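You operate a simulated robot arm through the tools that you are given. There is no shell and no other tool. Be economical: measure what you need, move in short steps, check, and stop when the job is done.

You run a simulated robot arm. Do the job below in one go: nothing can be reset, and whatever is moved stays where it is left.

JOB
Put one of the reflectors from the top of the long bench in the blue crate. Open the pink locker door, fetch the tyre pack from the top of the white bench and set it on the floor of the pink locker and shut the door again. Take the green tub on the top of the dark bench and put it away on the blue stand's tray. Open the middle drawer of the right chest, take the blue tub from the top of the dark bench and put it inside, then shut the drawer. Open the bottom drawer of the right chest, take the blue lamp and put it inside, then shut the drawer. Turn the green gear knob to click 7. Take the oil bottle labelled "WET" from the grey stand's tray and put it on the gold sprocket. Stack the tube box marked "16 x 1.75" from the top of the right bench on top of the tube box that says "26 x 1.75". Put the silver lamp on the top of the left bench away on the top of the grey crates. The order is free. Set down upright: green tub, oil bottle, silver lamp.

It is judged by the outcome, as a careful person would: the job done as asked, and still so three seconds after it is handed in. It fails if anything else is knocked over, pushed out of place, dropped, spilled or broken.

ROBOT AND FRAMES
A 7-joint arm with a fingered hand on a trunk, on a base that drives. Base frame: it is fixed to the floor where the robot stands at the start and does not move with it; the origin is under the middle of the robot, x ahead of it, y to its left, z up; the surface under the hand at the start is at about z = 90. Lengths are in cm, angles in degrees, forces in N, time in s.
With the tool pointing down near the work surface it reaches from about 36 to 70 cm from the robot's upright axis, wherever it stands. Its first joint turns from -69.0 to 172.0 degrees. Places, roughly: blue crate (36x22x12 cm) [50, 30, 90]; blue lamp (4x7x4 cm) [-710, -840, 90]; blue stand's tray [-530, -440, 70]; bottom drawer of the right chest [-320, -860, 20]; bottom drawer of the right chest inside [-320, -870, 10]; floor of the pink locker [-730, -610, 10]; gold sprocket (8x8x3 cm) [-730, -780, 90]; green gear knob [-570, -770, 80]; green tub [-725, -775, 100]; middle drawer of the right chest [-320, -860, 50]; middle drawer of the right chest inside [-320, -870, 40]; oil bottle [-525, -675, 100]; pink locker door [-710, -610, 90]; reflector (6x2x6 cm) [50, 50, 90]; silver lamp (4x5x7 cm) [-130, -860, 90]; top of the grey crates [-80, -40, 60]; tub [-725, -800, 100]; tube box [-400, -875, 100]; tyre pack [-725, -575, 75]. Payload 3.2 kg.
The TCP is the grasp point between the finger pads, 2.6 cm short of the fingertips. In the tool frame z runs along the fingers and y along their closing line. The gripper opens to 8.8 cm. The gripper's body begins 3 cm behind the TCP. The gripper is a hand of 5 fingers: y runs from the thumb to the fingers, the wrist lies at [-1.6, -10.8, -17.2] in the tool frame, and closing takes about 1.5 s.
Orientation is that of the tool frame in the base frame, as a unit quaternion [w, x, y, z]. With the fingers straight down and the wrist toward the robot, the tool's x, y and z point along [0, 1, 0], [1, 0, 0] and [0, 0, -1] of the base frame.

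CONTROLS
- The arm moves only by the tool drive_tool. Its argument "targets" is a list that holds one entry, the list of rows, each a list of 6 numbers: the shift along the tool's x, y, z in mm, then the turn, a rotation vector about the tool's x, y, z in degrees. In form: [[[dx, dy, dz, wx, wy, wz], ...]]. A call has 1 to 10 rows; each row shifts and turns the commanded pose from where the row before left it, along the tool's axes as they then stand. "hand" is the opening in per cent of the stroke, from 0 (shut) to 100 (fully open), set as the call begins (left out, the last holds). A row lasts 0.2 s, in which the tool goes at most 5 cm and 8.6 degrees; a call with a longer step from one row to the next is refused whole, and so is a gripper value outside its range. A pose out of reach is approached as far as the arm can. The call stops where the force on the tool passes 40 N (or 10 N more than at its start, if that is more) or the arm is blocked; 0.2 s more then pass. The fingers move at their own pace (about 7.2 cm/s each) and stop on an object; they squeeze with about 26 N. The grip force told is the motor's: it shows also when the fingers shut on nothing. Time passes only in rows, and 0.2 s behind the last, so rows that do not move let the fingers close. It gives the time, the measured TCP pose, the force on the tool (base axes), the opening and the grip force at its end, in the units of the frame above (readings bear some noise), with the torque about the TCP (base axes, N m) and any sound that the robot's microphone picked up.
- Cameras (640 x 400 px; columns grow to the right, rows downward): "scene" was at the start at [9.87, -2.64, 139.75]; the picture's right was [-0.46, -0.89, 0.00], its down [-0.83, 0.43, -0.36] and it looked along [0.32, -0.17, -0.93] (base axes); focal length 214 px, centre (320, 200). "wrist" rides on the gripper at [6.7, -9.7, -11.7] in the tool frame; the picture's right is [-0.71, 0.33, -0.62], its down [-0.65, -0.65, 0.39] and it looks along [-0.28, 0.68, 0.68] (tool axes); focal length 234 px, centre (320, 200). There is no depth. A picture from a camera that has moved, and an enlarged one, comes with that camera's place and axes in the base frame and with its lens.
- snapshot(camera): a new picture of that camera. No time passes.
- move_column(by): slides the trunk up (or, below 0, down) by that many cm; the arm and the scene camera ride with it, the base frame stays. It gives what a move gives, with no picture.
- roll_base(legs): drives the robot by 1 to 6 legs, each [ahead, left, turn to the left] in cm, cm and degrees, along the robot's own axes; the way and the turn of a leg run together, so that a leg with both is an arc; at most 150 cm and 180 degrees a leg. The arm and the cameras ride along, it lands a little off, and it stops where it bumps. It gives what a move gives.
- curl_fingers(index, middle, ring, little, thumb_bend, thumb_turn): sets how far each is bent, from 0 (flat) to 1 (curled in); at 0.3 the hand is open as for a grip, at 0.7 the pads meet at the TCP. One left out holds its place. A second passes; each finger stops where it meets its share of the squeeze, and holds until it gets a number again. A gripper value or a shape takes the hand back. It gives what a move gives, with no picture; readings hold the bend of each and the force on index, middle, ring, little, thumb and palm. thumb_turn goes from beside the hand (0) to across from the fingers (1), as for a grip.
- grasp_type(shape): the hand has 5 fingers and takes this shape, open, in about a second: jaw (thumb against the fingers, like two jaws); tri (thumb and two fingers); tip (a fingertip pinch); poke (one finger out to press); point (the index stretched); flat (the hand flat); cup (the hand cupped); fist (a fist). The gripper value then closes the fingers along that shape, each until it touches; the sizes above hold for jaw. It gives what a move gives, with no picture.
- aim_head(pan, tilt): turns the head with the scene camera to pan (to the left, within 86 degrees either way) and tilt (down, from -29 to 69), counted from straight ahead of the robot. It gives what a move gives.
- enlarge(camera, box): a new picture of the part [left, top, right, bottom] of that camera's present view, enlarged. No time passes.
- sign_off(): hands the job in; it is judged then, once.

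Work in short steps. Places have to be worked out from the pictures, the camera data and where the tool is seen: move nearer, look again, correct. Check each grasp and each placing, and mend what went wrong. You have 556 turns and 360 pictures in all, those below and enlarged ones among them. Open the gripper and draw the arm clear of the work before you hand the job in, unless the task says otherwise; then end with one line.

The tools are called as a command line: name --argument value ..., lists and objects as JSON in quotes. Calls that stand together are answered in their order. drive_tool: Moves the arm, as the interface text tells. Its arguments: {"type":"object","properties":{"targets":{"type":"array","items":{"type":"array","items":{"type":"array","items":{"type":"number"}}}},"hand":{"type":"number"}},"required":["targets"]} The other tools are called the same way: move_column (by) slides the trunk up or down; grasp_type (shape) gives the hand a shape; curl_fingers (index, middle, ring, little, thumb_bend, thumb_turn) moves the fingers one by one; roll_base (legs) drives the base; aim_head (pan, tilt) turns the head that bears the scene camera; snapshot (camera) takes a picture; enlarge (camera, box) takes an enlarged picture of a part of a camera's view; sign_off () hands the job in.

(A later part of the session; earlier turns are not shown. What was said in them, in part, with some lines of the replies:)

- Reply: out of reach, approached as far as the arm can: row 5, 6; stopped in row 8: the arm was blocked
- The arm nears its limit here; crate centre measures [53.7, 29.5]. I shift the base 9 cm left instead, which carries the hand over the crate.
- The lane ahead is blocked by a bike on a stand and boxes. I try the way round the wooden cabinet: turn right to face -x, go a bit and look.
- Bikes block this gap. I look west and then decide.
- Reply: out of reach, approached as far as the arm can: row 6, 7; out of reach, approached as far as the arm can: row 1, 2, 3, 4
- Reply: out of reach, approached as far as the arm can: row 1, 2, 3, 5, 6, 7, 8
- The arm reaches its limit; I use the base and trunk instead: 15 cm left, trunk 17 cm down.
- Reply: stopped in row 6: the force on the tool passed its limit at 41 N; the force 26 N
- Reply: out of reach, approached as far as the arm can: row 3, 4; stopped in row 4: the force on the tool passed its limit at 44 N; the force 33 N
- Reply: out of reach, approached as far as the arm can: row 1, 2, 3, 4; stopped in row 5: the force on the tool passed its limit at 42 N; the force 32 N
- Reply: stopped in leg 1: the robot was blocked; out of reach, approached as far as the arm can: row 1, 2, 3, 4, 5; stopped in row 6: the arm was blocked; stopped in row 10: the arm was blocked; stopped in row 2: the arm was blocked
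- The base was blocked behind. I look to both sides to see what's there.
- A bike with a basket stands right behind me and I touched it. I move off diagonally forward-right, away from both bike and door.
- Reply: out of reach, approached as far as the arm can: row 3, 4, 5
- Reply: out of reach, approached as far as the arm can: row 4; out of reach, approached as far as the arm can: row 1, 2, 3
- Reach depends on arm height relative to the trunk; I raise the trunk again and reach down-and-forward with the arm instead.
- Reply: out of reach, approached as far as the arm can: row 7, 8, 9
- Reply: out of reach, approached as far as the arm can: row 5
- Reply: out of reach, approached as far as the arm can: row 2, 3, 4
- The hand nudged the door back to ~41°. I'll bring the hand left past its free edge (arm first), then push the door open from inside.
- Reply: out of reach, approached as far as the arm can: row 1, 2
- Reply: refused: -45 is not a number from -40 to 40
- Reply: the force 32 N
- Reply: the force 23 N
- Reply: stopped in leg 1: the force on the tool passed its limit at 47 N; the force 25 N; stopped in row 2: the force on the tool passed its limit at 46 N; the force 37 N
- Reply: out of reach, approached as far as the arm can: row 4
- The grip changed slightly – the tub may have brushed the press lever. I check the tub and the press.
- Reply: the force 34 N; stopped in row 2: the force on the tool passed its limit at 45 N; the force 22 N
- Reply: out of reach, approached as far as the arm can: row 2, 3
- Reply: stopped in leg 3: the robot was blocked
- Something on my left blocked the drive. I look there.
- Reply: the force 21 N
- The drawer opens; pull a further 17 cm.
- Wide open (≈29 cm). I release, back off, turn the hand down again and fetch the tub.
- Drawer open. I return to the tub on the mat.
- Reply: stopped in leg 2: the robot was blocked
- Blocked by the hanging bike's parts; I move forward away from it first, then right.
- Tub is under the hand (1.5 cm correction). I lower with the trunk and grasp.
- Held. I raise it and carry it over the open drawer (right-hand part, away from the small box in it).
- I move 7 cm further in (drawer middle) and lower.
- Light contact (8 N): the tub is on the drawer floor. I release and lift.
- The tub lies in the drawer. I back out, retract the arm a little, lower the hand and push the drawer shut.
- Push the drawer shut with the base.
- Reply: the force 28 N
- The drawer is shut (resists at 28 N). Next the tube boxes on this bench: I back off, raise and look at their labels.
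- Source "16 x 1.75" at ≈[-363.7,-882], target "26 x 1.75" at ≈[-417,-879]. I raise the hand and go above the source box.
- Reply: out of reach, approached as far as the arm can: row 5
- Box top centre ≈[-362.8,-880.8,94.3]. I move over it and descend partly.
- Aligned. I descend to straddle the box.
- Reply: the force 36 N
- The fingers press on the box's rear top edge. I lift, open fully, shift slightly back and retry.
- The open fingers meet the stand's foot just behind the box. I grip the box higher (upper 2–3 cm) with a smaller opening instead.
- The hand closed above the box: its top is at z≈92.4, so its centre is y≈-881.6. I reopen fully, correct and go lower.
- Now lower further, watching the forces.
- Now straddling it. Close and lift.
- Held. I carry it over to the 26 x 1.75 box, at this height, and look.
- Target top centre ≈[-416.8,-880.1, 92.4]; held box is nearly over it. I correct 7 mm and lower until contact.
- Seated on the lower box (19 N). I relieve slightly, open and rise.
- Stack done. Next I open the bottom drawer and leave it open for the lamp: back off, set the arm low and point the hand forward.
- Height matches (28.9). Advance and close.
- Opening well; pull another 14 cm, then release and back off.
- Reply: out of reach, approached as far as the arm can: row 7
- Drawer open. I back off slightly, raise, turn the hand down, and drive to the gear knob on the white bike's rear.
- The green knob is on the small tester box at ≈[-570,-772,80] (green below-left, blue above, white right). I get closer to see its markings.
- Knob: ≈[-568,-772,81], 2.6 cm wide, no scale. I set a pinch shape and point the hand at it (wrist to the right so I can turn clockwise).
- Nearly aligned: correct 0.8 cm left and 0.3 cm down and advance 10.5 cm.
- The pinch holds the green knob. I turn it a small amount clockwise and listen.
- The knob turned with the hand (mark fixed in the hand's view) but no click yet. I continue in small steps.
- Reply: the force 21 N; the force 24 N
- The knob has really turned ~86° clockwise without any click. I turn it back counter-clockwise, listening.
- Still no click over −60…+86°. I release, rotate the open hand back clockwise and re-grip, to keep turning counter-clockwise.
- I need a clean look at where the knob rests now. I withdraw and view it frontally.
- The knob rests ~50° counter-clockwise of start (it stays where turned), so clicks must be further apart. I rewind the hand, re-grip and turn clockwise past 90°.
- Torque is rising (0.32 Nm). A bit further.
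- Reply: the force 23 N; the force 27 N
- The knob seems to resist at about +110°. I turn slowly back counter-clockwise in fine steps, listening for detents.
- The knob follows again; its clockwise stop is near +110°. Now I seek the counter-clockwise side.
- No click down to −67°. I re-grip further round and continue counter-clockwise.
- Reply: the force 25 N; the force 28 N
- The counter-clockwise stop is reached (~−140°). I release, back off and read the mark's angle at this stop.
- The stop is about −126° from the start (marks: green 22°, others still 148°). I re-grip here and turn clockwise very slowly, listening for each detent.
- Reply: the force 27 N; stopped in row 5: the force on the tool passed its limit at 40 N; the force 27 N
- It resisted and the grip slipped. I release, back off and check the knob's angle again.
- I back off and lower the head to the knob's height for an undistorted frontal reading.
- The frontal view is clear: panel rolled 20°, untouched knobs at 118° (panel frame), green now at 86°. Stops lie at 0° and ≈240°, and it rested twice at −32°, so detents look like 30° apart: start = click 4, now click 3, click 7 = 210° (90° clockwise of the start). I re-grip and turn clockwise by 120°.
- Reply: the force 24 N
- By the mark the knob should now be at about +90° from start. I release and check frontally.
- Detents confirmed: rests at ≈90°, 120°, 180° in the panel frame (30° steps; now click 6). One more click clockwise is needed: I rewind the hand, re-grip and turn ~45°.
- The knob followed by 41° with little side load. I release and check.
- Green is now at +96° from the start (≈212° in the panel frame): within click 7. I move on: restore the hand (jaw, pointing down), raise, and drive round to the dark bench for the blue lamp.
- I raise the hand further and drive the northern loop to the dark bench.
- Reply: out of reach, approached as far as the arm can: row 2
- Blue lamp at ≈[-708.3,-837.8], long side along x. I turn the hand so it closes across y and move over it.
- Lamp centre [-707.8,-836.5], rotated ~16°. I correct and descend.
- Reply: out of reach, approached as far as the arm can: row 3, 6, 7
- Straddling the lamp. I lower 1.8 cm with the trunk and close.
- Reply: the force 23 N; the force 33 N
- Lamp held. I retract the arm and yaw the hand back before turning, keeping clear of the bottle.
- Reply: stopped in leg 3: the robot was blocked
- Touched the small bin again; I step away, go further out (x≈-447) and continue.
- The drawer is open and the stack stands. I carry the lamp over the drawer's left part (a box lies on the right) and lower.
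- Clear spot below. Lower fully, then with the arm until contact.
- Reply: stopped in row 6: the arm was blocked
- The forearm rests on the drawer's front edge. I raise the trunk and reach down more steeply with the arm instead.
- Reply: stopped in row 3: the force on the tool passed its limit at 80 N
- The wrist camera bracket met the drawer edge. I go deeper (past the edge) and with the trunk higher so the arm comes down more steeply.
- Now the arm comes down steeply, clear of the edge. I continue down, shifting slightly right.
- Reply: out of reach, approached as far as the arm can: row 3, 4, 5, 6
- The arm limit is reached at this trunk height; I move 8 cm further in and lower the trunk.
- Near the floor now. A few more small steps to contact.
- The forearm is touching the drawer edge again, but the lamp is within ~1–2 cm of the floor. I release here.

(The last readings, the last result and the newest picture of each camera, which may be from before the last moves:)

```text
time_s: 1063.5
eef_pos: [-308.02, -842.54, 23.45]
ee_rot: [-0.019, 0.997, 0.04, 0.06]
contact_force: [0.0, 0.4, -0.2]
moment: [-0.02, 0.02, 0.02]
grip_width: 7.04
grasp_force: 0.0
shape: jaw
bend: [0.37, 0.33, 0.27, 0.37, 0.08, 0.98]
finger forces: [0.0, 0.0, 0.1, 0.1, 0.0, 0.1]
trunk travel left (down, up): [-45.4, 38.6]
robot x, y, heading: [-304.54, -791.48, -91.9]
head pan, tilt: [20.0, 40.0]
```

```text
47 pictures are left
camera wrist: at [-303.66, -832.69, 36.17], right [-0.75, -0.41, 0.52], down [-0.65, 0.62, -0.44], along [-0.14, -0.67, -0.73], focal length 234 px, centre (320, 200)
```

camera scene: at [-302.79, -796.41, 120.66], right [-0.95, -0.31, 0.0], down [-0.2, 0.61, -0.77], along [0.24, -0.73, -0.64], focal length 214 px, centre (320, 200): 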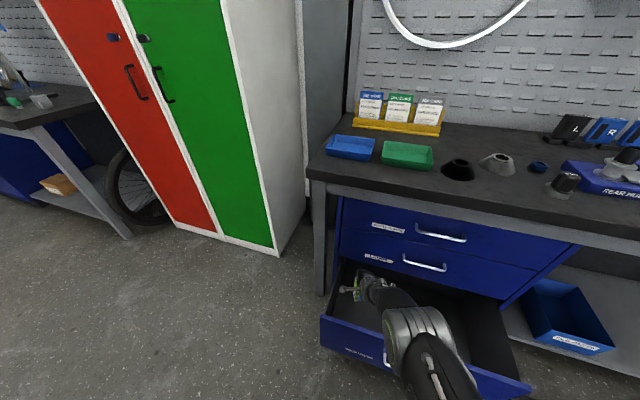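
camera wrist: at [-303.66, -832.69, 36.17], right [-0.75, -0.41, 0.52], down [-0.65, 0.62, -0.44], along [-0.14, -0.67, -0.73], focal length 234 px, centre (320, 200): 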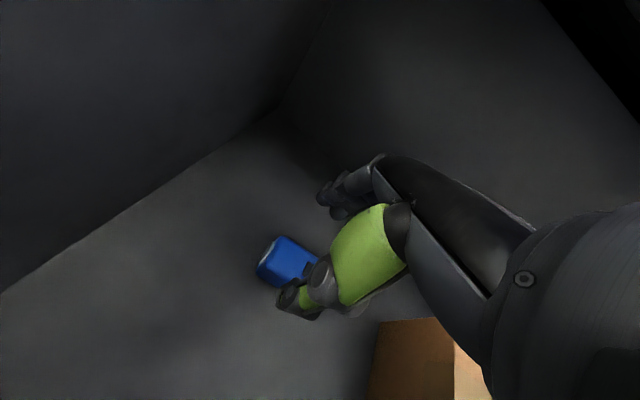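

The lamp lies in the drawer. I come out, close the hand, and push the drawer shut just above its handle.

move_column --by 38

roll_base --legs '[[-27, 0, 1.5], [0, -14, 0]]'

drive_tool --targets '[[[0, -20, 0, 0, 0, 0], [0, -20, 0, 0, 0, 0], [0, 0, 0, 0, 0, 0], [0, 0, 0, 0, 0, 0]]]' --hand 0

move_column --by -24

snapshot --camera "scene"

```text
time_s: 1067.2
eef_pos: [-308.11, -842.55, 61.55]
ee_rot: [-0.018, 0.997, 0.04, 0.061]
contact_force: [-0.1, -0.9, -1.3]
moment: [-0.02, 0.0, -0.03]
grip_width: 7.02
grasp_force: 0.0
shape: jaw
bend: [0.37, 0.33, 0.27, 0.37, 0.08, 0.98]
finger forces: [0.1, 0.0, 0.1, 0.1, 0.0, 0.0]
trunk travel left (down, up): [-83.4, 0.6]
robot x, y, heading: [-304.48, -790.82, -91.7]
head pan, tilt: [20.0, 40.0]
```

```text
time_s: 1070.0
eef_pos: [-320.54, -815.49, 61.66]
ee_rot: [-0.018, 0.997, 0.051, 0.06]
contact_force: [0.0, -0.4, 0.3]
moment: [-0.01, 0.01, 0.03]
grip_width: 7.02
grasp_force: 0.0
shape: jaw
bend: [0.37, 0.33, 0.27, 0.37, 0.08, 0.98]
finger forces: [0.0, 0.0, 0.0, 0.1, 0.1, 0.1]
trunk travel left (down, up): [-83.4, 0.6]
robot x, y, heading: [-318.38, -763.79, -90.7]
head pan, tilt: [20.0, 40.0]
```

```text
time_s: 1071.0
eef_pos: [-320.89, -811.54, 61.5]
ee_rot: [-0.018, 0.997, 0.051, 0.061]
contact_force: [-1.1, 0.4, 0.2]
moment: [0.02, 0.02, 0.01]
grip_width: 0.0
grasp_force: 25.9
shape: jaw
bend: [0.7, 0.7, 0.3, 0.7, 0.83, 1.0]
finger forces: [0.1, 0.1, 0.0, 0.1, 0.1, 0.1]
trunk travel left (down, up): [-83.4, 0.6]
robot x, y, heading: [-317.95, -764.17, -90.4]
head pan, tilt: [20.0, 40.0]
```

```text
time_s: 1073.5
eef_pos: [-320.6, -811.48, 37.54]
ee_rot: [-0.019, 0.997, 0.05, 0.061]
contact_force: [-0.2, -1.4, 0.1]
moment: [0.0, -0.02, 0.03]
grip_width: 0.0
grasp_force: 26.1
shape: jaw
bend: [0.7, 0.7, 0.3, 0.7, 0.83, 1.0]
finger forces: [0.0, 0.0, 0.1, 0.1, 0.0, 0.0]
trunk travel left (down, up): [-59.4, 24.6]
robot x, y, heading: [-317.72, -763.76, -90.5]
head pan, tilt: [20.0, 40.0]
```

```text
46 pictures are left
camera scene: at [-315.23, -776.98, 127.77], right [-0.94, -0.33, 0.0], down [-0.21, 0.61, -0.77], along [0.25, -0.72, -0.64], focal length 214 px, centre (320, 200)
```

scene: 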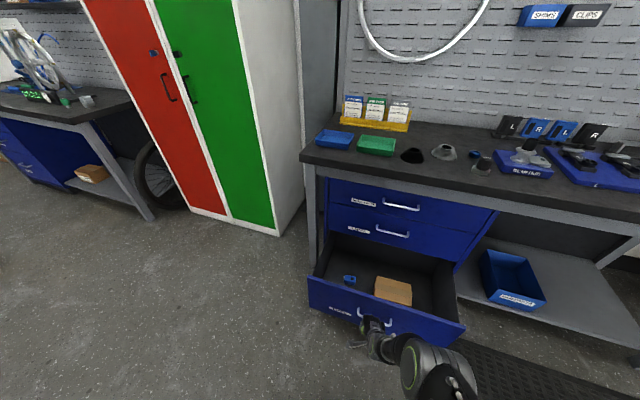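

roll_base --legs '[[20, 0, 0]]'

roll_base --legs '[[17, 0, 0]]'

snapshot --camera "scene"

```text
time_s: 1075.1
eef_pos: [-320.86, -831.77, 37.52]
ee_rot: [-0.019, 0.997, 0.052, 0.061]
contact_force: [-0.7, -0.9, -0.3]
moment: [0.01, -0.03, 0.03]
grip_width: 0.02
grasp_force: 26.3
shape: jaw
bend: [0.7, 0.7, 0.3, 0.7, 0.83, 1.0]
finger forces: [0.0, 0.0, 0.0, 0.0, 0.0, 0.0]
trunk travel left (down, up): [-59.4, 24.6]
robot x, y, heading: [-318.31, -784.3, -90.4]
head pan, tilt: [20.0, 40.0]
```

```text
time_s: 1076.5
eef_pos: [-321.22, -848.26, 37.53]
ee_rot: [-0.019, 0.997, 0.049, 0.061]
contact_force: [0.6, -0.2, -0.8]
moment: [0.01, -0.02, -0.03]
grip_width: 0.0
grasp_force: 25.8
shape: jaw
bend: [0.7, 0.7, 0.3, 0.7, 0.84, 1.0]
finger forces: [0.0, 0.1, 0.0, 0.0, 0.1, 0.1]
trunk travel left (down, up): [-59.4, 24.6]
robot x, y, heading: [-318.1, -800.44, -90.9]
head pan, tilt: [20.0, 40.0]
```

```text
45 pictures are left
camera scene: at [-315.58, -813.87, 127.75], right [-0.94, -0.33, 0.0], down [-0.21, 0.61, -0.77], along [0.25, -0.72, -0.64], focal length 214 px, centre (320, 200)
```

scene: 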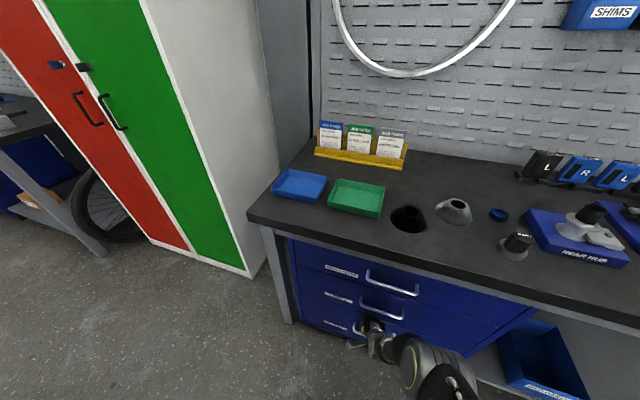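

roll_base --legs '[[4, 0, 0]]'

enlarge --camera "scene" --box '[260, 220, 560, 400]'

```text
time_s: 1077.4
eef_pos: [-321.1, -848.44, 36.66]
ee_rot: [-0.037, 0.996, 0.051, 0.061]
contact_force: [-0.5, 2.8, 0.2]
moment: [-0.15, 0.0, -0.05]
grip_width: 0.02
grasp_force: 25.6
shape: jaw
bend: [0.7, 0.7, 0.3, 0.7, 0.84, 1.0]
finger forces: [0.0, 3.4, 0.0, 0.0, 0.0, 0.0]
trunk travel left (down, up): [-59.4, 24.6]
robot x, y, heading: [-318.38, -802.46, -90.8]
head pan, tilt: [20.0, 40.0]
stopped in leg 1: the force on the tool passed its limit at 60 N (the readings are from after the stop); the commanded pose is now the measured one
```

```text
2.13 times, centred on (410, 310) of scene
camera zoom: at [-315.61, -815.5, 127.76], right [-0.94, -0.33, 0.0], down [-0.21, 0.61, -0.77], along [0.25, -0.72, -0.64], focal length 458 px, centre (128, -35)
```

zoom: 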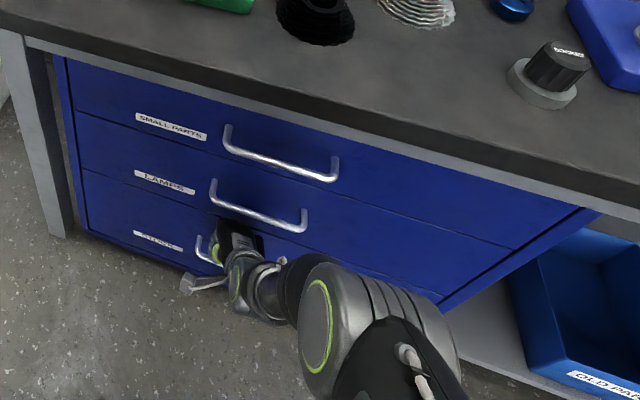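

Both drawers are shut. Last item: the silver lamp on the left bench. I back off, raise, and drive east along the benches.

roll_base --legs '[[-28, 0, 0]]'

move_column --by 24

drive_tool --targets '[[[0, 0, -40, 0, 0, 0], [0, 0, -40, 0, 0, 0], [0, 0, -40, 0, 0, 0], [0, 0, -40, 0, 0, 0], [0, 0, -40, 0, 0, 0], [0, 0, -40, 0, 0, 0], [0, 0, -40, 0, 0, 0], [0, 0, -40, 0, 0, 0], [0, 0, -40, 0, 0, 0], [0, 0, -40, 0, 0, 0]]]' --hand 100

aim_head --pan 70 --tilt 25

snapshot --camera "scene"

```text
time_s: 1079.3
eef_pos: [-320.99, -820.45, 36.7]
ee_rot: [-0.035, 0.996, 0.049, 0.061]
contact_force: [-0.5, 0.0, 0.2]
moment: [0.0, 0.04, -0.02]
grip_width: 0.0
grasp_force: 26.2
shape: jaw
bend: [0.7, 0.7, 0.3, 0.7, 0.84, 1.0]
finger forces: [0.1, 0.0, 0.0, 0.1, 0.0, 0.1]
trunk travel left (down, up): [-59.4, 24.6]
robot x, y, heading: [-317.94, -774.21, -91.1]
head pan, tilt: [20.0, 40.0]
```

```text
time_s: 1081.8
eef_pos: [-320.99, -820.53, 60.73]
ee_rot: [-0.036, 0.996, 0.048, 0.06]
contact_force: [-0.4, -0.4, -0.1]
moment: [-0.04, -0.01, -0.01]
grip_width: 0.0
grasp_force: 25.6
shape: jaw
bend: [0.7, 0.7, 0.3, 0.7, 0.84, 1.0]
finger forces: [0.0, 0.0, 0.1, 0.0, 0.0, 0.0]
trunk travel left (down, up): [-83.4, 0.6]
robot x, y, heading: [-317.62, -774.32, -91.2]
head pan, tilt: [20.0, 40.0]
```

```text
time_s: 1084.0
eef_pos: [-325.45, -823.57, 100.49]
ee_rot: [-0.035, 0.996, 0.049, 0.062]
contact_force: [-0.5, 0.3, 0.2]
moment: [0.0, -0.02, 0.01]
grip_width: 8.79
grasp_force: 0.0
shape: jaw
bend: [0.3, 0.3, 0.3, 0.3, 0.3, 0.97]
finger forces: [0.0, 0.0, 0.1, 0.0, 0.0, 0.0]
trunk travel left (down, up): [-83.4, 0.6]
robot x, y, heading: [-317.66, -774.33, -91.2]
head pan, tilt: [20.0, 40.0]
```

```text
time_s: 1085.2
eef_pos: [-325.52, -823.65, 100.33]
ee_rot: [-0.035, 0.996, 0.048, 0.061]
contact_force: [-0.2, 0.3, 0.2]
moment: [0.01, -0.02, -0.03]
grip_width: 8.8
grasp_force: 0.0
shape: jaw
bend: [0.3, 0.3, 0.3, 0.3, 0.3, 0.97]
finger forces: [0.0, 0.1, 0.0, 0.1, 0.1, 0.0]
trunk travel left (down, up): [-83.4, 0.6]
robot x, y, heading: [-317.65, -774.6, -90.8]
head pan, tilt: [70.0, 25.0]
```

```text
43 pictures are left
camera scene: at [-309.43, -782.8, 154.09], right [-0.36, -0.93, 0.0], down [-0.39, 0.15, -0.91], along [0.85, -0.33, -0.42], focal length 214 px, centre (320, 200)
```

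scene: 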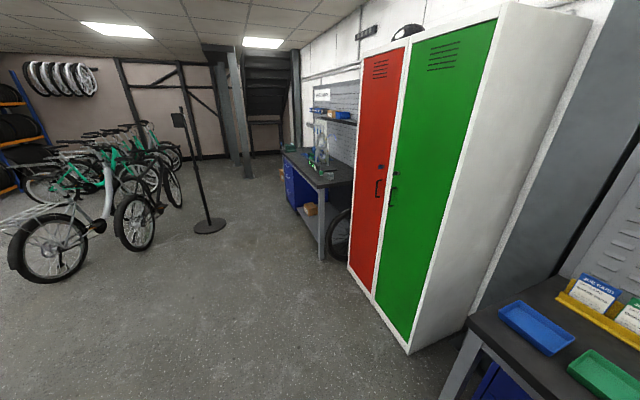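

Free way. I drive to the left bench and look.

roll_base --legs '[[0, 150, 0], [0, 40, 1]]'

aim_head --pan 5 --tilt 40

snapshot --camera "scene"

```text
time_s: 1094.8
eef_pos: [-131.27, -825.35, 100.32]
ee_rot: [-0.036, 0.995, 0.064, 0.06]
contact_force: [-0.1, 0.1, 0.5]
moment: [-0.01, 0.01, -0.02]
grip_width: 8.81
grasp_force: 0.0
shape: jaw
bend: [0.3, 0.3, 0.3, 0.3, 0.3, 0.97]
finger forces: [0.1, 0.1, 0.0, 0.1, 0.0, 0.0]
trunk travel left (down, up): [-83.4, 0.6]
robot x, y, heading: [-125.12, -776.09, -88.9]
head pan, tilt: [70.0, 25.0]
```

```text
time_s: 1096.2
eef_pos: [-131.07, -825.26, 100.38]
ee_rot: [-0.036, 0.995, 0.064, 0.061]
contact_force: [0.7, -0.3, -0.1]
moment: [-0.01, 0.02, 0.0]
grip_width: 8.79
grasp_force: 0.0
shape: jaw
bend: [0.3, 0.3, 0.3, 0.3, 0.3, 0.97]
finger forces: [0.0, 0.0, 0.1, 0.0, 0.0, 0.0]
trunk travel left (down, up): [-83.4, 0.6]
robot x, y, heading: [-125.06, -775.62, -89.4]
head pan, tilt: [5.0, 40.0]
```

```text
42 pictures are left
camera scene: at [-124.29, -789.29, 151.76], right [-0.99, -0.1, 0.0], down [-0.07, 0.64, -0.77], along [0.08, -0.76, -0.64], focal length 214 px, centre (320, 200)
```

scene: 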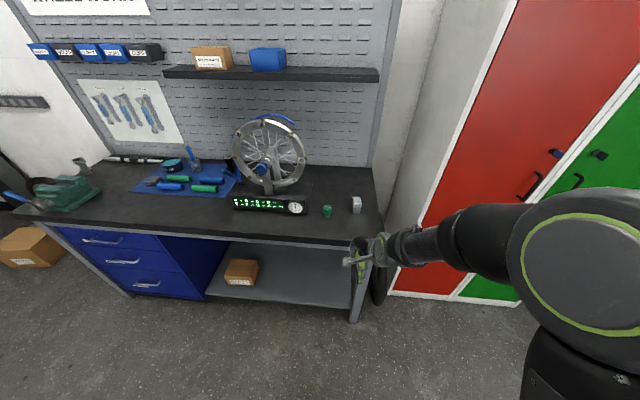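

enlarge --camera "scene" --box '[310, 180, 400, 240]'

```text
6.67 times, centred on (355, 210) of scene
camera zoom: at [-124.29, -789.29, 151.76], right [-0.99, -0.1, 0.0], down [-0.07, 0.64, -0.77], along [0.08, -0.76, -0.64], focal length 1430 px, centre (87, 133)
```

zoom: 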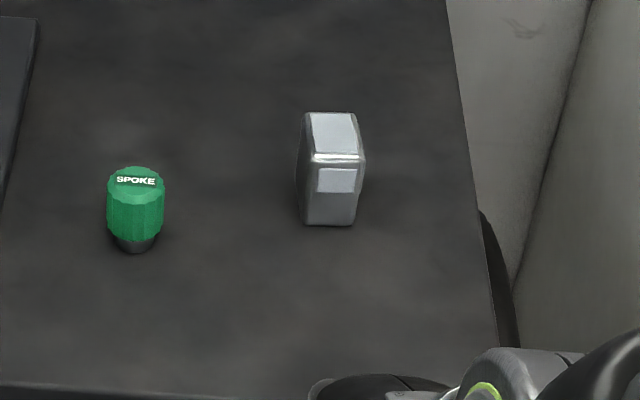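

Silver lamp upright at ≈[-133,-861.2], top z≈93.5. I straighten the hand, raise it, and move above.

drive_tool --targets '[[[0, 0, -40, -2.3, -3.4, 3.5], [0, 0, -40, -2.3, -3.4, 3.5], [0, 0, -35, 0, 0, 0], [0, 0, 0, 0, 0, 0]]]'

roll_base --legs '[[34, 0, 0]]'

snapshot --camera "wrist"

```text
time_s: 1097.2
eef_pos: [-131.46, -825.02, 110.38]
ee_rot: [-0.013, 1.0, 0.009, 0.005]
contact_force: [1.0, 0.2, 0.4]
moment: [0.02, -0.02, 0.01]
grip_width: 8.78
grasp_force: 0.0
shape: jaw
bend: [0.3, 0.3, 0.3, 0.3, 0.3, 0.97]
finger forces: [0.0, 0.0, 0.0, 0.0, 0.0, 0.1]
out of reach, approached as far as the arm can: row 3
trunk travel left (down, up): [-83.4, 0.6]
robot x, y, heading: [-124.61, -775.64, -89.3]
head pan, tilt: [5.0, 40.0]
```

```text
time_s: 1099.4
eef_pos: [-131.14, -858.44, 110.4]
ee_rot: [-0.013, 1.0, 0.007, 0.005]
contact_force: [-0.4, 0.2, 0.5]
moment: [0.01, 0.03, 0.0]
grip_width: 8.79
grasp_force: 0.0
shape: jaw
bend: [0.3, 0.3, 0.3, 0.3, 0.3, 0.97]
finger forces: [0.0, 0.0, 0.0, 0.0, 0.0, 0.0]
trunk travel left (down, up): [-83.4, 0.6]
robot x, y, heading: [-125.08, -809.15, -89.3]
head pan, tilt: [5.0, 40.0]
```

```text
40 pictures are left
camera wrist: at [-124.84, -848.66, 122.31], right [-0.71, -0.36, 0.61], down [-0.65, 0.65, -0.38], along [-0.26, -0.67, -0.7], focal length 234 px, centre (320, 200)
```

wrist: 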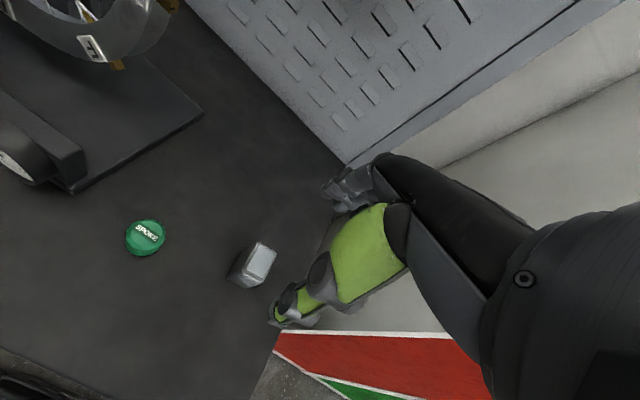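

Confirmed [-132.5,-861.3]. I correct and descend to grasp.

drive_tool --targets '[[[-14, 29, 0, 0, 0, 0], [0, 0, 40, 0, 0, 0], [0, 0, 40, 0, 0, 0], [0, 0, 40, 0, 0, 0], [0, 0, 40, 0, 0, 0], [0, 0, 32, 0, 0, 0], [0, 0, 0, 0, 0, 0]]]'

snapshot --camera "wrist"

```text
time_s: 1101.0
eef_pos: [-132.48, -860.69, 90.8]
ee_rot: [-0.012, 1.0, 0.008, 0.006]
contact_force: [-0.3, -0.3, -0.1]
moment: [0.0, 0.0, 0.0]
grip_width: 8.8
grasp_force: 0.0
shape: jaw
bend: [0.3, 0.3, 0.3, 0.3, 0.3, 0.97]
finger forces: [0.1, 0.1, 0.1, 0.0, 0.0, 0.0]
trunk travel left (down, up): [-83.4, 0.6]
robot x, y, heading: [-124.61, -809.1, -89.3]
head pan, tilt: [5.0, 40.0]
```

```text
39 pictures are left
camera wrist: at [-125.99, -851.06, 102.8], right [-0.71, -0.36, 0.61], down [-0.66, 0.65, -0.38], along [-0.26, -0.67, -0.7], focal length 234 px, centre (320, 200)
```

wrist: 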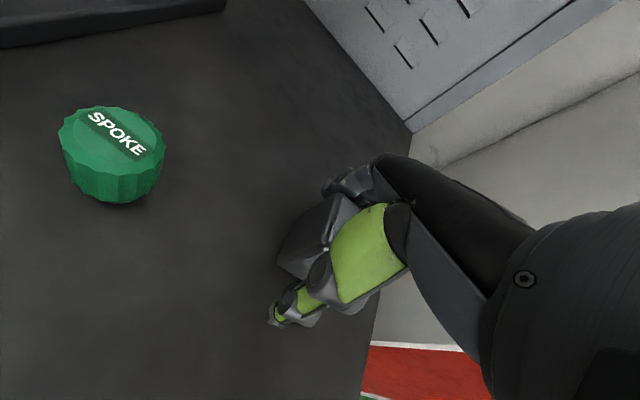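

Well centred. Close and lift.

drive_tool --targets '[[[0, 0, 0, 0, 0, 0], [0, 0, 0, 0, 0, 0], [0, 0, 0, 0, 0, 0], [0, 0, 0, 0, 0, 0], [0, 0, 0, 0, 0, 0], [0, 0, 0, 0, 0, 0], [0, 0, 0, 0, 0, 0]]]' --hand 0

drive_tool --targets '[[[0, 0, -30, 0, 0, 0], [0, 0, -40, 0, 0, 0], [0, 0, -40, 0, 0, 0], [0, 0, -40, 0, 0, 0], [0, 0, -40, 0, 0, 0], [0, 0, 0, 0, 0, 0]]]'

snapshot --camera "wrist"

```text
time_s: 1102.6
eef_pos: [-132.39, -860.73, 90.93]
ee_rot: [-0.013, 1.0, 0.008, 0.005]
contact_force: [0.4, 0.4, 0.3]
moment: [0.09, 0.01, -0.03]
grip_width: 4.66
grasp_force: 26.2
shape: jaw
bend: [0.49, 0.42, 0.73, 0.53, 0.33, 0.99]
finger forces: [14.5, 7.3, 1.5, 0.1, 23.5, 0.0]
trunk travel left (down, up): [-83.4, 0.6]
robot x, y, heading: [-124.85, -809.01, -89.3]
head pan, tilt: [5.0, 40.0]
```

```text
time_s: 1104.0
eef_pos: [-132.47, -861.37, 110.06]
ee_rot: [-0.013, 1.0, 0.008, 0.006]
contact_force: [0.1, -0.1, -0.5]
moment: [-0.02, 0.01, -0.02]
grip_width: 4.67
grasp_force: 26.3
shape: jaw
bend: [0.49, 0.42, 0.73, 0.53, 0.33, 0.99]
finger forces: [14.8, 7.5, 1.6, 0.0, 23.3, 0.1]
trunk travel left (down, up): [-83.4, 0.6]
robot x, y, heading: [-124.8, -809.3, -89.4]
head pan, tilt: [5.0, 40.0]
```

```text
38 pictures are left
camera wrist: at [-126.08, -851.63, 122.03], right [-0.71, -0.36, 0.61], down [-0.66, 0.65, -0.38], along [-0.26, -0.67, -0.7], focal length 234 px, centre (320, 200)
```

wrist: 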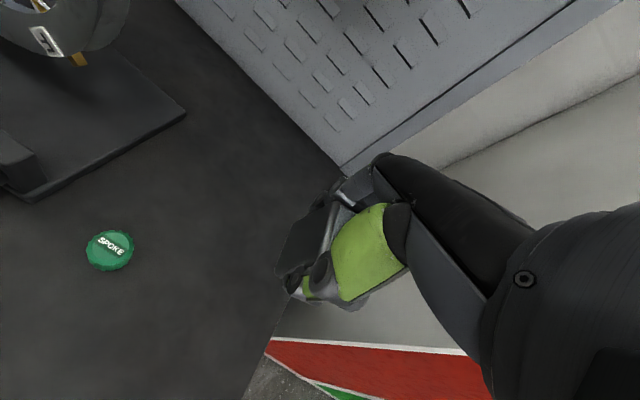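

The lamp is held. Now the long known way back north-west and round to the grey crates: first leg west and north.

roll_base --legs '[[-33, 0, 0], [0, -150, 0], [0, -150, 0], [0, -24, 0], [0, 0, -91]]'

drive_tool --targets '[[[0, 0, -20, 0, 0, 0], [0, 0, -20, 0, 0, 0], [0, 0, -20, 0, 0, 0], [0, 0, 0, 0, 0, 0]]]'

```text
time_s: 1125.5
eef_pos: [-499.82, -770.95, 110.02]
ee_rot: [0.005, -0.695, 0.719, -0.013]
contact_force: [-0.5, 0.1, -1.8]
moment: [-0.01, 0.01, -0.02]
grip_width: 4.62
grasp_force: 25.8
shape: jaw
bend: [0.49, 0.42, 0.73, 0.53, 0.34, 0.99]
finger forces: [14.6, 7.5, 1.5, 0.1, 22.9, 0.1]
trunk travel left (down, up): [-83.4, 0.6]
robot x, y, heading: [-447.84, -780.94, 177.9]
head pan, tilt: [5.0, 40.0]
```

```text
time_s: 1126.5
eef_pos: [-499.83, -770.84, 115.98]
ee_rot: [0.005, -0.695, 0.719, -0.013]
contact_force: [-0.2, 0.3, -0.6]
moment: [0.01, 0.02, 0.0]
grip_width: 4.6
grasp_force: 25.6
shape: jaw
bend: [0.49, 0.42, 0.73, 0.53, 0.34, 0.99]
finger forces: [14.5, 7.6, 1.6, 0.0, 22.9, 0.0]
trunk travel left (down, up): [-83.4, 0.6]
robot x, y, heading: [-448.02, -781.38, 178.0]
head pan, tilt: [5.0, 40.0]
```

roll_base --legs '[[2, 0, 2], [0, -150, 0], [0, -150, 0], [0, -116, 0], [150, 0, 0], [32, 0, 0]]'

roll_base --legs '[[0, 0, 1], [0, -150, 0], [0, -150, 0], [0, -90, 0]]'

aim_head --pan 86 --tilt 30

snapshot --camera "scene"

```text
time_s: 1155.8
eef_pos: [-696.8, -371.05, 115.99]
ee_rot: [-0.006, 0.734, -0.678, 0.013]
contact_force: [-0.1, -0.6, -1.6]
moment: [-0.01, -0.04, 0.01]
grip_width: 4.61
grasp_force: 25.9
shape: jaw
bend: [0.49, 0.42, 0.73, 0.53, 0.34, 0.99]
finger forces: [14.6, 7.6, 1.7, 0.0, 23.0, 0.0]
trunk travel left (down, up): [-83.4, 0.6]
robot x, y, heading: [-643.76, -375.4, -175.6]
head pan, tilt: [5.0, 40.0]
```

```text
time_s: 1175.0
eef_pos: [-727.85, 18.87, 116.05]
ee_rot: [-0.007, 0.736, -0.676, 0.012]
contact_force: [-0.1, -0.7, -1.2]
moment: [0.01, -0.01, 0.01]
grip_width: 4.61
grasp_force: 26.8
shape: jaw
bend: [0.49, 0.42, 0.73, 0.53, 0.34, 0.99]
finger forces: [14.7, 7.6, 1.5, 0.0, 22.8, 0.0]
trunk travel left (down, up): [-83.4, 0.6]
robot x, y, heading: [-675.08, 14.46, -175.1]
head pan, tilt: [5.0, 40.0]
```

```text
time_s: 1176.5
eef_pos: [-727.92, 18.86, 115.99]
ee_rot: [-0.006, 0.737, -0.676, 0.013]
contact_force: [0.2, 0.4, -1.1]
moment: [0.0, 0.0, 0.02]
grip_width: 4.6
grasp_force: 25.7
shape: jaw
bend: [0.49, 0.42, 0.73, 0.53, 0.34, 0.99]
finger forces: [14.5, 7.6, 1.5, 0.0, 22.9, 0.0]
trunk travel left (down, up): [-83.4, 0.6]
robot x, y, heading: [-675.23, 14.78, -175.5]
head pan, tilt: [85.9, 30.0]
```

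```text
37 pictures are left
camera scene: at [-680.3, 5.1, 153.3], right [-1.0, -0.01, 0.0], down [0.0, 0.5, -0.87], along [0.01, -0.87, -0.5], focal length 214 px, centre (320, 200)
```

scene: 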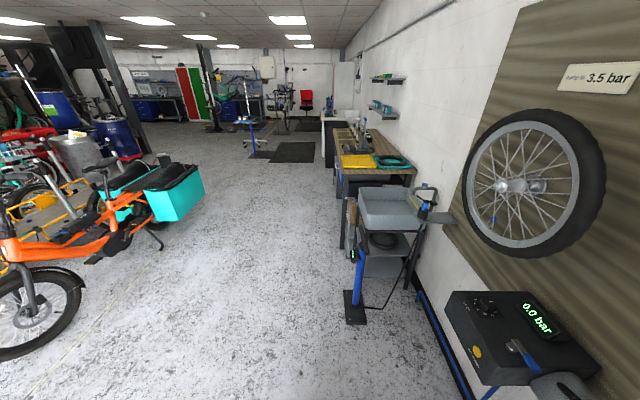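

I drifted west; nothing was touched. I correct the heading and go back east along y≈25.

roll_base --legs '[[-30, 0, -4.6], [0, -10, 0]]'

aim_head --pan 86 --tilt 60

roll_base --legs '[[-130, 0, 0]]'

snapshot --camera "scene"

```text
time_s: 1179.3
eef_pos: [-697.57, 34.07, 116.03]
ee_rot: [-0.006, 0.708, -0.706, 0.013]
contact_force: [-1.0, -0.2, -1.0]
moment: [-0.01, -0.01, 0.02]
grip_width: 4.6
grasp_force: 25.9
shape: jaw
bend: [0.49, 0.42, 0.73, 0.53, 0.34, 0.99]
finger forces: [14.6, 7.6, 1.6, 0.0, 23.0, 0.0]
trunk travel left (down, up): [-83.4, 0.6]
robot x, y, heading: [-645.42, 25.66, 180.1]
head pan, tilt: [85.9, 30.0]
```

```text
time_s: 1180.2
eef_pos: [-697.64, 34.15, 115.93]
ee_rot: [-0.006, 0.709, -0.705, 0.013]
contact_force: [0.1, 0.0, -0.8]
moment: [0.01, -0.01, 0.04]
grip_width: 4.6
grasp_force: 26.1
shape: jaw
bend: [0.49, 0.42, 0.73, 0.53, 0.34, 0.99]
finger forces: [14.6, 7.6, 1.6, 0.1, 23.0, 0.0]
trunk travel left (down, up): [-83.4, 0.6]
robot x, y, heading: [-645.22, 25.94, 180.1]
head pan, tilt: [85.9, 60.0]
```

```text
time_s: 1186.7
eef_pos: [-567.95, 34.16, 116.04]
ee_rot: [-0.006, 0.711, -0.703, 0.012]
contact_force: [-0.1, 0.7, 0.0]
moment: [0.0, -0.02, -0.02]
grip_width: 4.61
grasp_force: 25.8
shape: jaw
bend: [0.49, 0.42, 0.73, 0.53, 0.34, 0.99]
finger forces: [14.6, 7.6, 1.5, 0.0, 22.9, 0.0]
trunk travel left (down, up): [-83.4, 0.6]
robot x, y, heading: [-515.49, 26.28, -179.9]
head pan, tilt: [85.9, 60.0]
```

```text
36 pictures are left
camera scene: at [-521.24, 19.24, 149.09], right [-1.0, 0.06, 0.0], down [0.06, 0.86, -0.5], along [-0.03, -0.5, -0.87], focal length 214 px, centre (320, 200)
```

scene: 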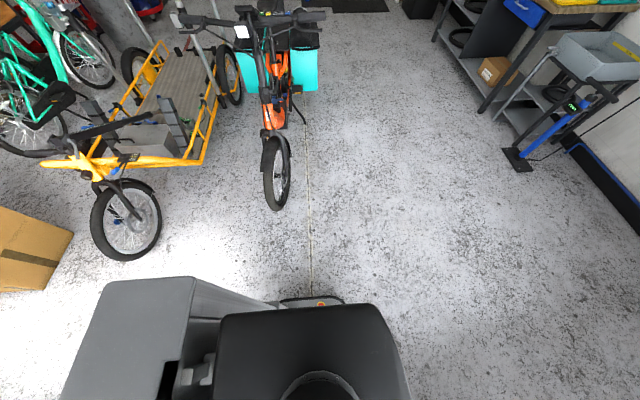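

roll_base --legs '[[-150, 0, 0], [-37, 0, 0], [0, -40, 0]]'

roll_base --legs '[[0, 0, 129]]'

aim_head --pan 0 --tilt 50

snapshot --camera "scene"

```text
time_s: 1198.2
eef_pos: [-380.55, 74.32, 116.02]
ee_rot: [0.006, -0.707, 0.707, -0.013]
contact_force: [0.5, -0.1, -1.9]
moment: [-0.02, -0.02, 0.0]
grip_width: 4.61
grasp_force: 26.2
shape: jaw
bend: [0.49, 0.42, 0.73, 0.53, 0.34, 0.99]
finger forces: [14.7, 7.7, 1.7, 0.0, 22.9, 0.0]
trunk travel left (down, up): [-83.4, 0.6]
robot x, y, heading: [-328.5, 65.62, 179.7]
head pan, tilt: [85.9, 60.0]
```

```text
time_s: 1204.0
eef_pos: [-301.38, 20.23, 115.96]
ee_rot: [-0.014, 0.938, 0.345, 0.001]
contact_force: [0.2, -0.4, -0.4]
moment: [0.01, -0.02, 0.01]
grip_width: 4.57
grasp_force: 26.0
shape: jaw
bend: [0.49, 0.42, 0.73, 0.53, 0.34, 0.99]
finger forces: [14.4, 7.6, 1.6, 0.1, 22.6, 0.0]
trunk travel left (down, up): [-83.4, 0.6]
robot x, y, heading: [-328.39, 65.39, -49.7]
head pan, tilt: [85.9, 60.0]
```

```text
time_s: 1205.6
eef_pos: [-301.36, 20.18, 116.0]
ee_rot: [-0.013, 0.938, 0.345, 0.001]
contact_force: [0.5, 0.4, -1.0]
moment: [0.0, 0.01, 0.01]
grip_width: 4.55
grasp_force: 26.2
shape: jaw
bend: [0.49, 0.42, 0.73, 0.53, 0.34, 0.99]
finger forces: [14.4, 7.6, 1.7, 0.0, 22.5, 0.1]
trunk travel left (down, up): [-83.4, 0.6]
robot x, y, heading: [-328.83, 65.65, -49.8]
head pan, tilt: [0.0, 50.0]
```

```text
35 pictures are left
camera scene: at [-320.42, 55.74, 150.34], right [-0.76, -0.65, 0.0], down [-0.49, 0.59, -0.64], along [0.41, -0.49, -0.77], focal length 214 px, centre (320, 200)
```

scene: 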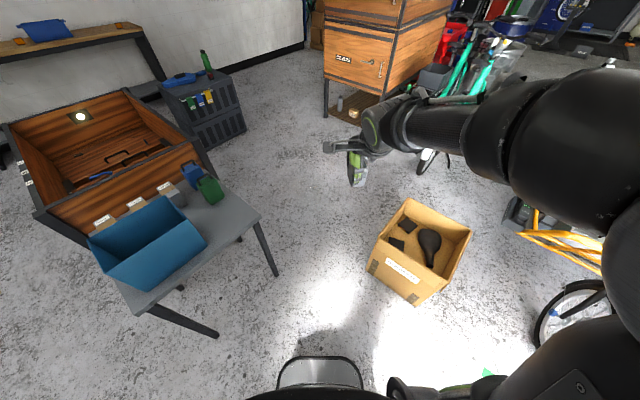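

The gap is as before. I fix the heading and drive through.

roll_base --legs '[[0, 0, -1.4], [75, 0, 0], [62, 0, 0]]'

roll_base --legs '[[0, 0, 51]]'

snapshot --camera "scene"

```text
time_s: 1213.0
eef_pos: [-220.41, -86.55, 116.07]
ee_rot: [-0.013, 0.945, 0.326, 0.001]
contact_force: [0.7, 0.1, 0.1]
moment: [-0.03, -0.02, -0.01]
grip_width: 4.59
grasp_force: 26.4
shape: jaw
bend: [0.49, 0.42, 0.73, 0.53, 0.34, 0.99]
finger forces: [14.4, 7.5, 1.7, 0.0, 22.6, 0.1]
trunk travel left (down, up): [-83.4, 0.6]
robot x, y, heading: [-246.05, -40.44, -52.1]
head pan, tilt: [0.0, 50.0]
```

```text
time_s: 1215.7
eef_pos: [-193.73, -49.93, 116.07]
ee_rot: [-0.014, 0.713, 0.701, -0.006]
contact_force: [0.3, -0.8, -0.4]
moment: [0.03, 0.01, 0.0]
grip_width: 4.58
grasp_force: 26.1
shape: jaw
bend: [0.49, 0.42, 0.73, 0.53, 0.34, 0.99]
finger forces: [14.4, 7.6, 1.6, 0.0, 22.2, 0.1]
trunk travel left (down, up): [-83.4, 0.6]
robot x, y, heading: [-245.47, -40.2, -1.2]
head pan, tilt: [0.0, 50.0]
```

```text
34 pictures are left
camera scene: at [-233.15, -40.65, 150.34], right [-0.02, -1.0, 0.0], down [-0.77, 0.02, -0.64], along [0.64, -0.01, -0.77], focal length 214 px, centre (320, 200)
```

scene: 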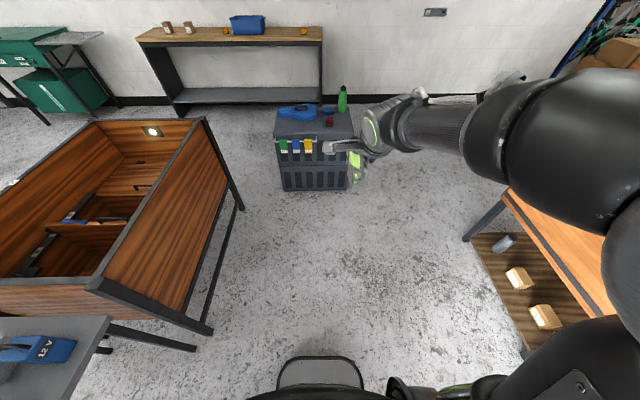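

Through. The crates are straight ahead; I approach and look at the free space on top.

roll_base --legs '[[75, 0, 1]]'

aim_head --pan 0 --tilt 45

enlarge --camera "scene" --box '[200, 130, 440, 290]'

```text
time_s: 1219.7
eef_pos: [-119.97, -51.9, 116.12]
ee_rot: [-0.014, 0.715, 0.699, -0.005]
contact_force: [-0.3, 0.5, -0.8]
moment: [0.01, -0.02, -0.05]
grip_width: 4.56
grasp_force: 26.2
shape: jaw
bend: [0.49, 0.42, 0.73, 0.53, 0.34, 0.99]
finger forces: [14.3, 7.6, 1.7, 0.1, 22.4, 0.0]
trunk travel left (down, up): [-83.4, 0.6]
robot x, y, heading: [-171.87, -41.68, -1.4]
head pan, tilt: [0.0, 50.0]
```

```text
time_s: 1220.4
eef_pos: [-119.85, -51.87, 116.11]
ee_rot: [-0.013, 0.715, 0.699, -0.005]
contact_force: [1.0, 0.0, -0.9]
moment: [0.04, -0.02, 0.02]
grip_width: 4.55
grasp_force: 25.8
shape: jaw
bend: [0.49, 0.42, 0.73, 0.53, 0.34, 0.99]
finger forces: [14.3, 7.6, 1.7, 0.0, 22.5, 0.0]
trunk travel left (down, up): [-83.4, 0.6]
robot x, y, heading: [-172.06, -41.87, -1.5]
head pan, tilt: [0.0, 45.0]
```

```text
2.50 times, centred on (320, 210) of scene
camera zoom: at [-158.69, -42.5, 151.03], right [-0.03, -1.0, 0.0], down [-0.71, 0.02, -0.71], along [0.71, -0.02, -0.71], focal length 536 px, centre (320, 175)
```

zoom: 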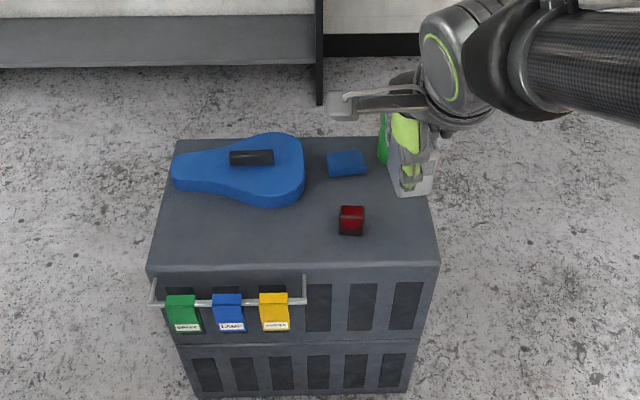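

Crate top is z≈62, its near edge x≈-95; the free band in front of the saddle is x -95…-80. I aim for [-88,-30].

roll_base --legs '[[0, 22, 1.4], [31.5, 0, 0]]'

move_column --by -36

snapshot --camera "wrist"

snapshot --camera "scene"

```text
time_s: 1223.8
eef_pos: [-87.8, -28.66, 116.0]
ee_rot: [-0.013, 0.706, 0.708, -0.005]
contact_force: [-0.6, -0.1, -0.5]
moment: [0.01, -0.05, 0.04]
grip_width: 4.55
grasp_force: 25.8
shape: jaw
bend: [0.49, 0.42, 0.73, 0.53, 0.34, 0.99]
finger forces: [14.3, 7.6, 1.7, 0.1, 22.4, 0.1]
trunk travel left (down, up): [-83.4, 0.6]
robot x, y, heading: [-140.29, -19.88, -0.1]
head pan, tilt: [0.0, 45.0]
```

```text
time_s: 1227.3
eef_pos: [-87.79, -28.55, 80.11]
ee_rot: [-0.013, 0.706, 0.708, -0.006]
contact_force: [0.1, -0.3, -1.2]
moment: [-0.02, -0.05, -0.02]
grip_width: 4.56
grasp_force: 26.0
shape: jaw
bend: [0.49, 0.42, 0.73, 0.53, 0.34, 0.99]
finger forces: [14.3, 7.6, 1.7, 0.0, 22.5, 0.0]
trunk travel left (down, up): [-47.4, 36.6]
robot x, y, heading: [-139.82, -19.8, -0.1]
head pan, tilt: [0.0, 45.0]
```

```text
32 pictures are left
camera wrist: at [-97.2, -21.83, 92.0], right [0.35, -0.71, 0.61], down [-0.66, -0.65, -0.38], along [0.66, -0.27, -0.7], focal length 234 px, centre (320, 200)
```

wrist: 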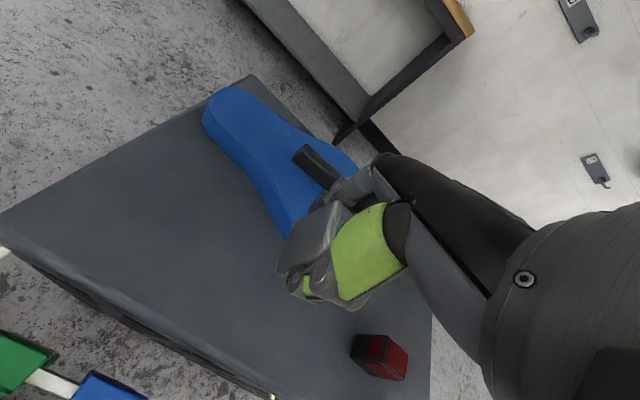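

```text
31 pictures are left
camera scene: at [-126.85, -20.05, 115.04], right [0.0, -1.0, 0.0], down [-0.71, 0.0, -0.71], along [0.71, 0.0, -0.71], focal length 214 px, centre (320, 200)
```

scene: 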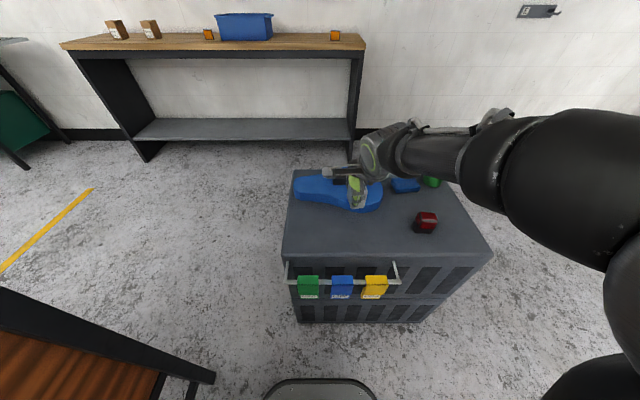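

The spot below is clear on all sides. I lower, finishing in small steps.

move_column --by -11.5

move_column --by -1.2

move_column --by -0.7

move_column --by -0.7

snapshot --camera "wrist"

```text
time_s: 1228.8
eef_pos: [-87.86, -28.52, 68.42]
ee_rot: [-0.014, 0.706, 0.708, -0.006]
contact_force: [0.2, -0.7, -0.8]
moment: [0.04, -0.02, -0.01]
grip_width: 4.57
grasp_force: 26.1
shape: jaw
bend: [0.49, 0.42, 0.73, 0.53, 0.34, 0.99]
finger forces: [14.2, 7.7, 1.8, 0.1, 22.3, 0.0]
trunk travel left (down, up): [-35.9, 48.1]
robot x, y, heading: [-139.72, -20.09, -0.1]
head pan, tilt: [0.0, 45.0]
```

```text
time_s: 1229.4
eef_pos: [-87.71, -28.52, 67.61]
ee_rot: [-0.012, 0.706, 0.708, -0.002]
contact_force: [0.5, 0.9, 11.3]
moment: [-0.01, 0.27, -0.01]
grip_width: 4.58
grasp_force: 26.3
shape: jaw
bend: [0.49, 0.42, 0.73, 0.53, 0.34, 1.0]
finger forces: [17.1, 8.0, 1.9, 0.0, 24.5, 0.0]
trunk travel left (down, up): [-34.7, 49.3]
robot x, y, heading: [-139.55, -19.88, -0.2]
head pan, tilt: [0.0, 45.0]
```

```text
time_s: 1229.9
eef_pos: [-87.67, -28.39, 67.28]
ee_rot: [-0.007, 0.706, 0.708, 0.001]
contact_force: [5.1, -0.3, 35.7]
moment: [-0.01, 0.61, -0.08]
grip_width: 4.83
grasp_force: 26.1
shape: jaw
bend: [0.48, 0.42, 0.73, 0.53, 0.0, 1.0]
finger forces: [23.5, 9.0, 2.4, 0.0, 28.4, 0.1]
trunk travel left (down, up): [-34.0, 50.0]
robot x, y, heading: [-140.12, -19.85, -0.2]
head pan, tilt: [0.0, 45.0]
```

```text
time_s: 1230.3
eef_pos: [-87.35, -28.37, 67.46]
ee_rot: [-0.003, 0.706, 0.708, 0.008]
contact_force: [-4.6, 0.3, 18.0]
moment: [-0.05, 0.72, -0.07]
grip_width: 4.73
grasp_force: 25.9
shape: jaw
bend: [0.49, 0.43, 0.73, 0.53, 0.04, 1.0]
finger forces: [17.4, 7.6, 2.4, 0.0, 28.4, 0.0]
trunk travel left (down, up): [-33.6, 50.4]
robot x, y, heading: [-139.83, -19.73, -0.1]
head pan, tilt: [0.0, 45.0]
stopped: the force on the tool passed its limit at 47 N (the readings are from after the stop); the commanded pose is now the measured one
```

```text
30 pictures are left
camera wrist: at [-97.23, -21.77, 79.1], right [0.33, -0.72, 0.61], down [-0.65, -0.64, -0.4], along [0.68, -0.27, -0.68], focal length 234 px, centre (320, 200)
```

wrist: 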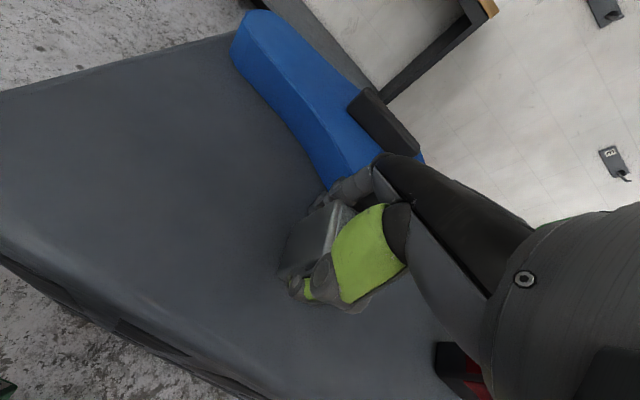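

The lamp stands firmly. I relieve the pressure, open moderately and rise.

move_column --by 0.6

drive_tool --targets '[[[0, 0, 0, 0, 0, 0], [0, 0, 0, 0, 0, 0], [0, 0, 0, 0, 0, 0], [0, 0, 0, 0, 0, 0]]]' --hand 75

snapshot --camera "wrist"

```text
time_s: 1230.9
eef_pos: [-87.43, -28.49, 67.53]
ee_rot: [-0.007, 0.706, 0.708, 0.003]
contact_force: [-2.3, 0.6, 5.3]
moment: [0.0, 0.23, -0.04]
grip_width: 4.69
grasp_force: 26.1
shape: jaw
bend: [0.49, 0.43, 0.73, 0.53, 0.05, 1.0]
finger forces: [15.2, 8.2, 2.2, 0.1, 24.5, 0.0]
trunk travel left (down, up): [-34.2, 49.8]
robot x, y, heading: [-139.62, -19.68, -0.2]
head pan, tilt: [0.0, 45.0]
```

```text
time_s: 1231.9
eef_pos: [-87.44, -28.44, 67.5]
ee_rot: [-0.007, 0.706, 0.708, 0.004]
contact_force: [-0.3, -0.2, -0.1]
moment: [-0.01, 0.02, -0.02]
grip_width: 6.56
grasp_force: 0.1
shape: jaw
bend: [0.4, 0.34, 0.27, 0.39, 0.07, 0.98]
finger forces: [0.1, 0.0, 0.0, 0.1, 0.0, 0.0]
trunk travel left (down, up): [-34.2, 49.8]
robot x, y, heading: [-139.67, -19.99, -0.2]
head pan, tilt: [0.0, 45.0]
```

```text
29 pictures are left
camera wrist: at [-97.04, -21.83, 79.35], right [0.34, -0.72, 0.61], down [-0.65, -0.65, -0.39], along [0.68, -0.27, -0.69], focal length 234 px, centre (320, 200)
```

wrist: 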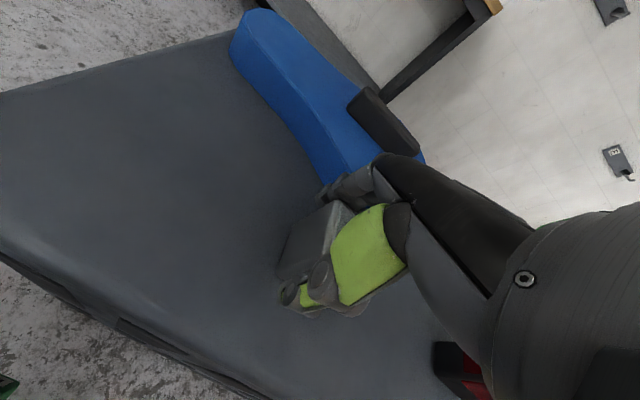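

move_column --by 10

move_column --by 36

roll_base --legs '[[-40, 0, 0]]'

enlarge --camera "scene" --box '[220, 120, 460, 280]'

```text
time_s: 1233.2
eef_pos: [-87.22, -28.49, 77.58]
ee_rot: [-0.007, 0.706, 0.708, 0.003]
contact_force: [0.5, -0.1, 0.0]
moment: [0.03, 0.0, -0.02]
grip_width: 6.57
grasp_force: 0.1
shape: jaw
bend: [0.4, 0.34, 0.27, 0.39, 0.07, 0.98]
finger forces: [0.1, 0.1, 0.0, 0.0, 0.0, 0.1]
trunk travel left (down, up): [-44.2, 39.8]
robot x, y, heading: [-140.18, -19.54, -0.3]
head pan, tilt: [0.0, 45.0]
```

```text
time_s: 1236.7
eef_pos: [-87.28, -28.52, 113.56]
ee_rot: [-0.007, 0.707, 0.707, 0.003]
contact_force: [0.0, 0.2, 0.0]
moment: [-0.01, -0.01, 0.0]
grip_width: 6.55
grasp_force: 0.0
shape: jaw
bend: [0.4, 0.34, 0.27, 0.39, 0.07, 0.98]
finger forces: [0.1, 0.1, 0.0, 0.0, 0.1, 0.0]
trunk travel left (down, up): [-80.2, 3.8]
robot x, y, heading: [-139.64, -19.78, -0.2]
head pan, tilt: [0.0, 45.0]
```

```text
time_s: 1239.2
eef_pos: [-127.25, -28.38, 113.47]
ee_rot: [-0.007, 0.705, 0.709, 0.004]
contact_force: [1.0, -0.5, 0.0]
moment: [-0.02, -0.01, -0.02]
grip_width: 6.55
grasp_force: 0.1
shape: jaw
bend: [0.4, 0.34, 0.27, 0.39, 0.07, 0.98]
finger forces: [0.0, 0.0, 0.0, 0.0, 0.0, 0.0]
trunk travel left (down, up): [-80.2, 3.8]
robot x, y, heading: [-179.63, -20.17, -0.1]
head pan, tilt: [0.0, 45.0]
```

```text
2.50 times, centred on (340, 200) of scene
camera zoom: at [-166.76, -19.98, 147.8], right [0.0, -1.0, 0.0], down [-0.71, 0.0, -0.71], along [0.71, 0.0, -0.71], focal length 536 px, centre (270, 200)
```

zoom: 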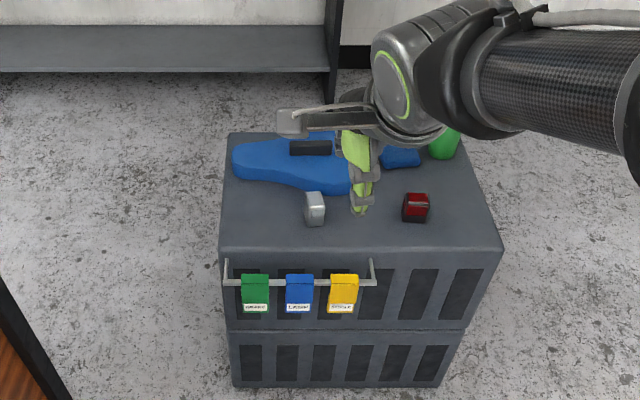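

The silver lamp stands upright on the crates. The hand is open and clear; I open it fully and hand in.

drive_tool --targets '[[[0, 0, -10, 0, 0, 0], [0, 0, 0, 0, 0, 0]]]' --hand 100

sign_off

```text
time_s: 1239.8
eef_pos: [-127.33, -28.23, 114.58]
ee_rot: [-0.007, 0.705, 0.709, 0.003]
contact_force: [-0.1, 0.2, -0.5]
moment: [0.02, 0.02, 0.01]
grip_width: 8.77
grasp_force: 0.1
shape: jaw
bend: [0.3, 0.3, 0.3, 0.3, 0.3, 0.97]
finger forces: [0.0, 0.0, 0.1, 0.1, 0.0, 0.0]
trunk travel left (down, up): [-80.2, 3.8]
robot x, y, heading: [-179.93, -19.98, -0.2]
head pan, tilt: [0.0, 45.0]
```

```text
The job is handed in.
```

I handed the job in with every item placed, but I can't confirm that the green gear knob is on click 7. I heard no clicks, so I set it by angle, assuming 30° steps between the two stops. I took the green tub to be the small GREASE tub, because it was nearest the given place. While driving I bumped the two bikes on stands and a small black bin, and saw no damage.
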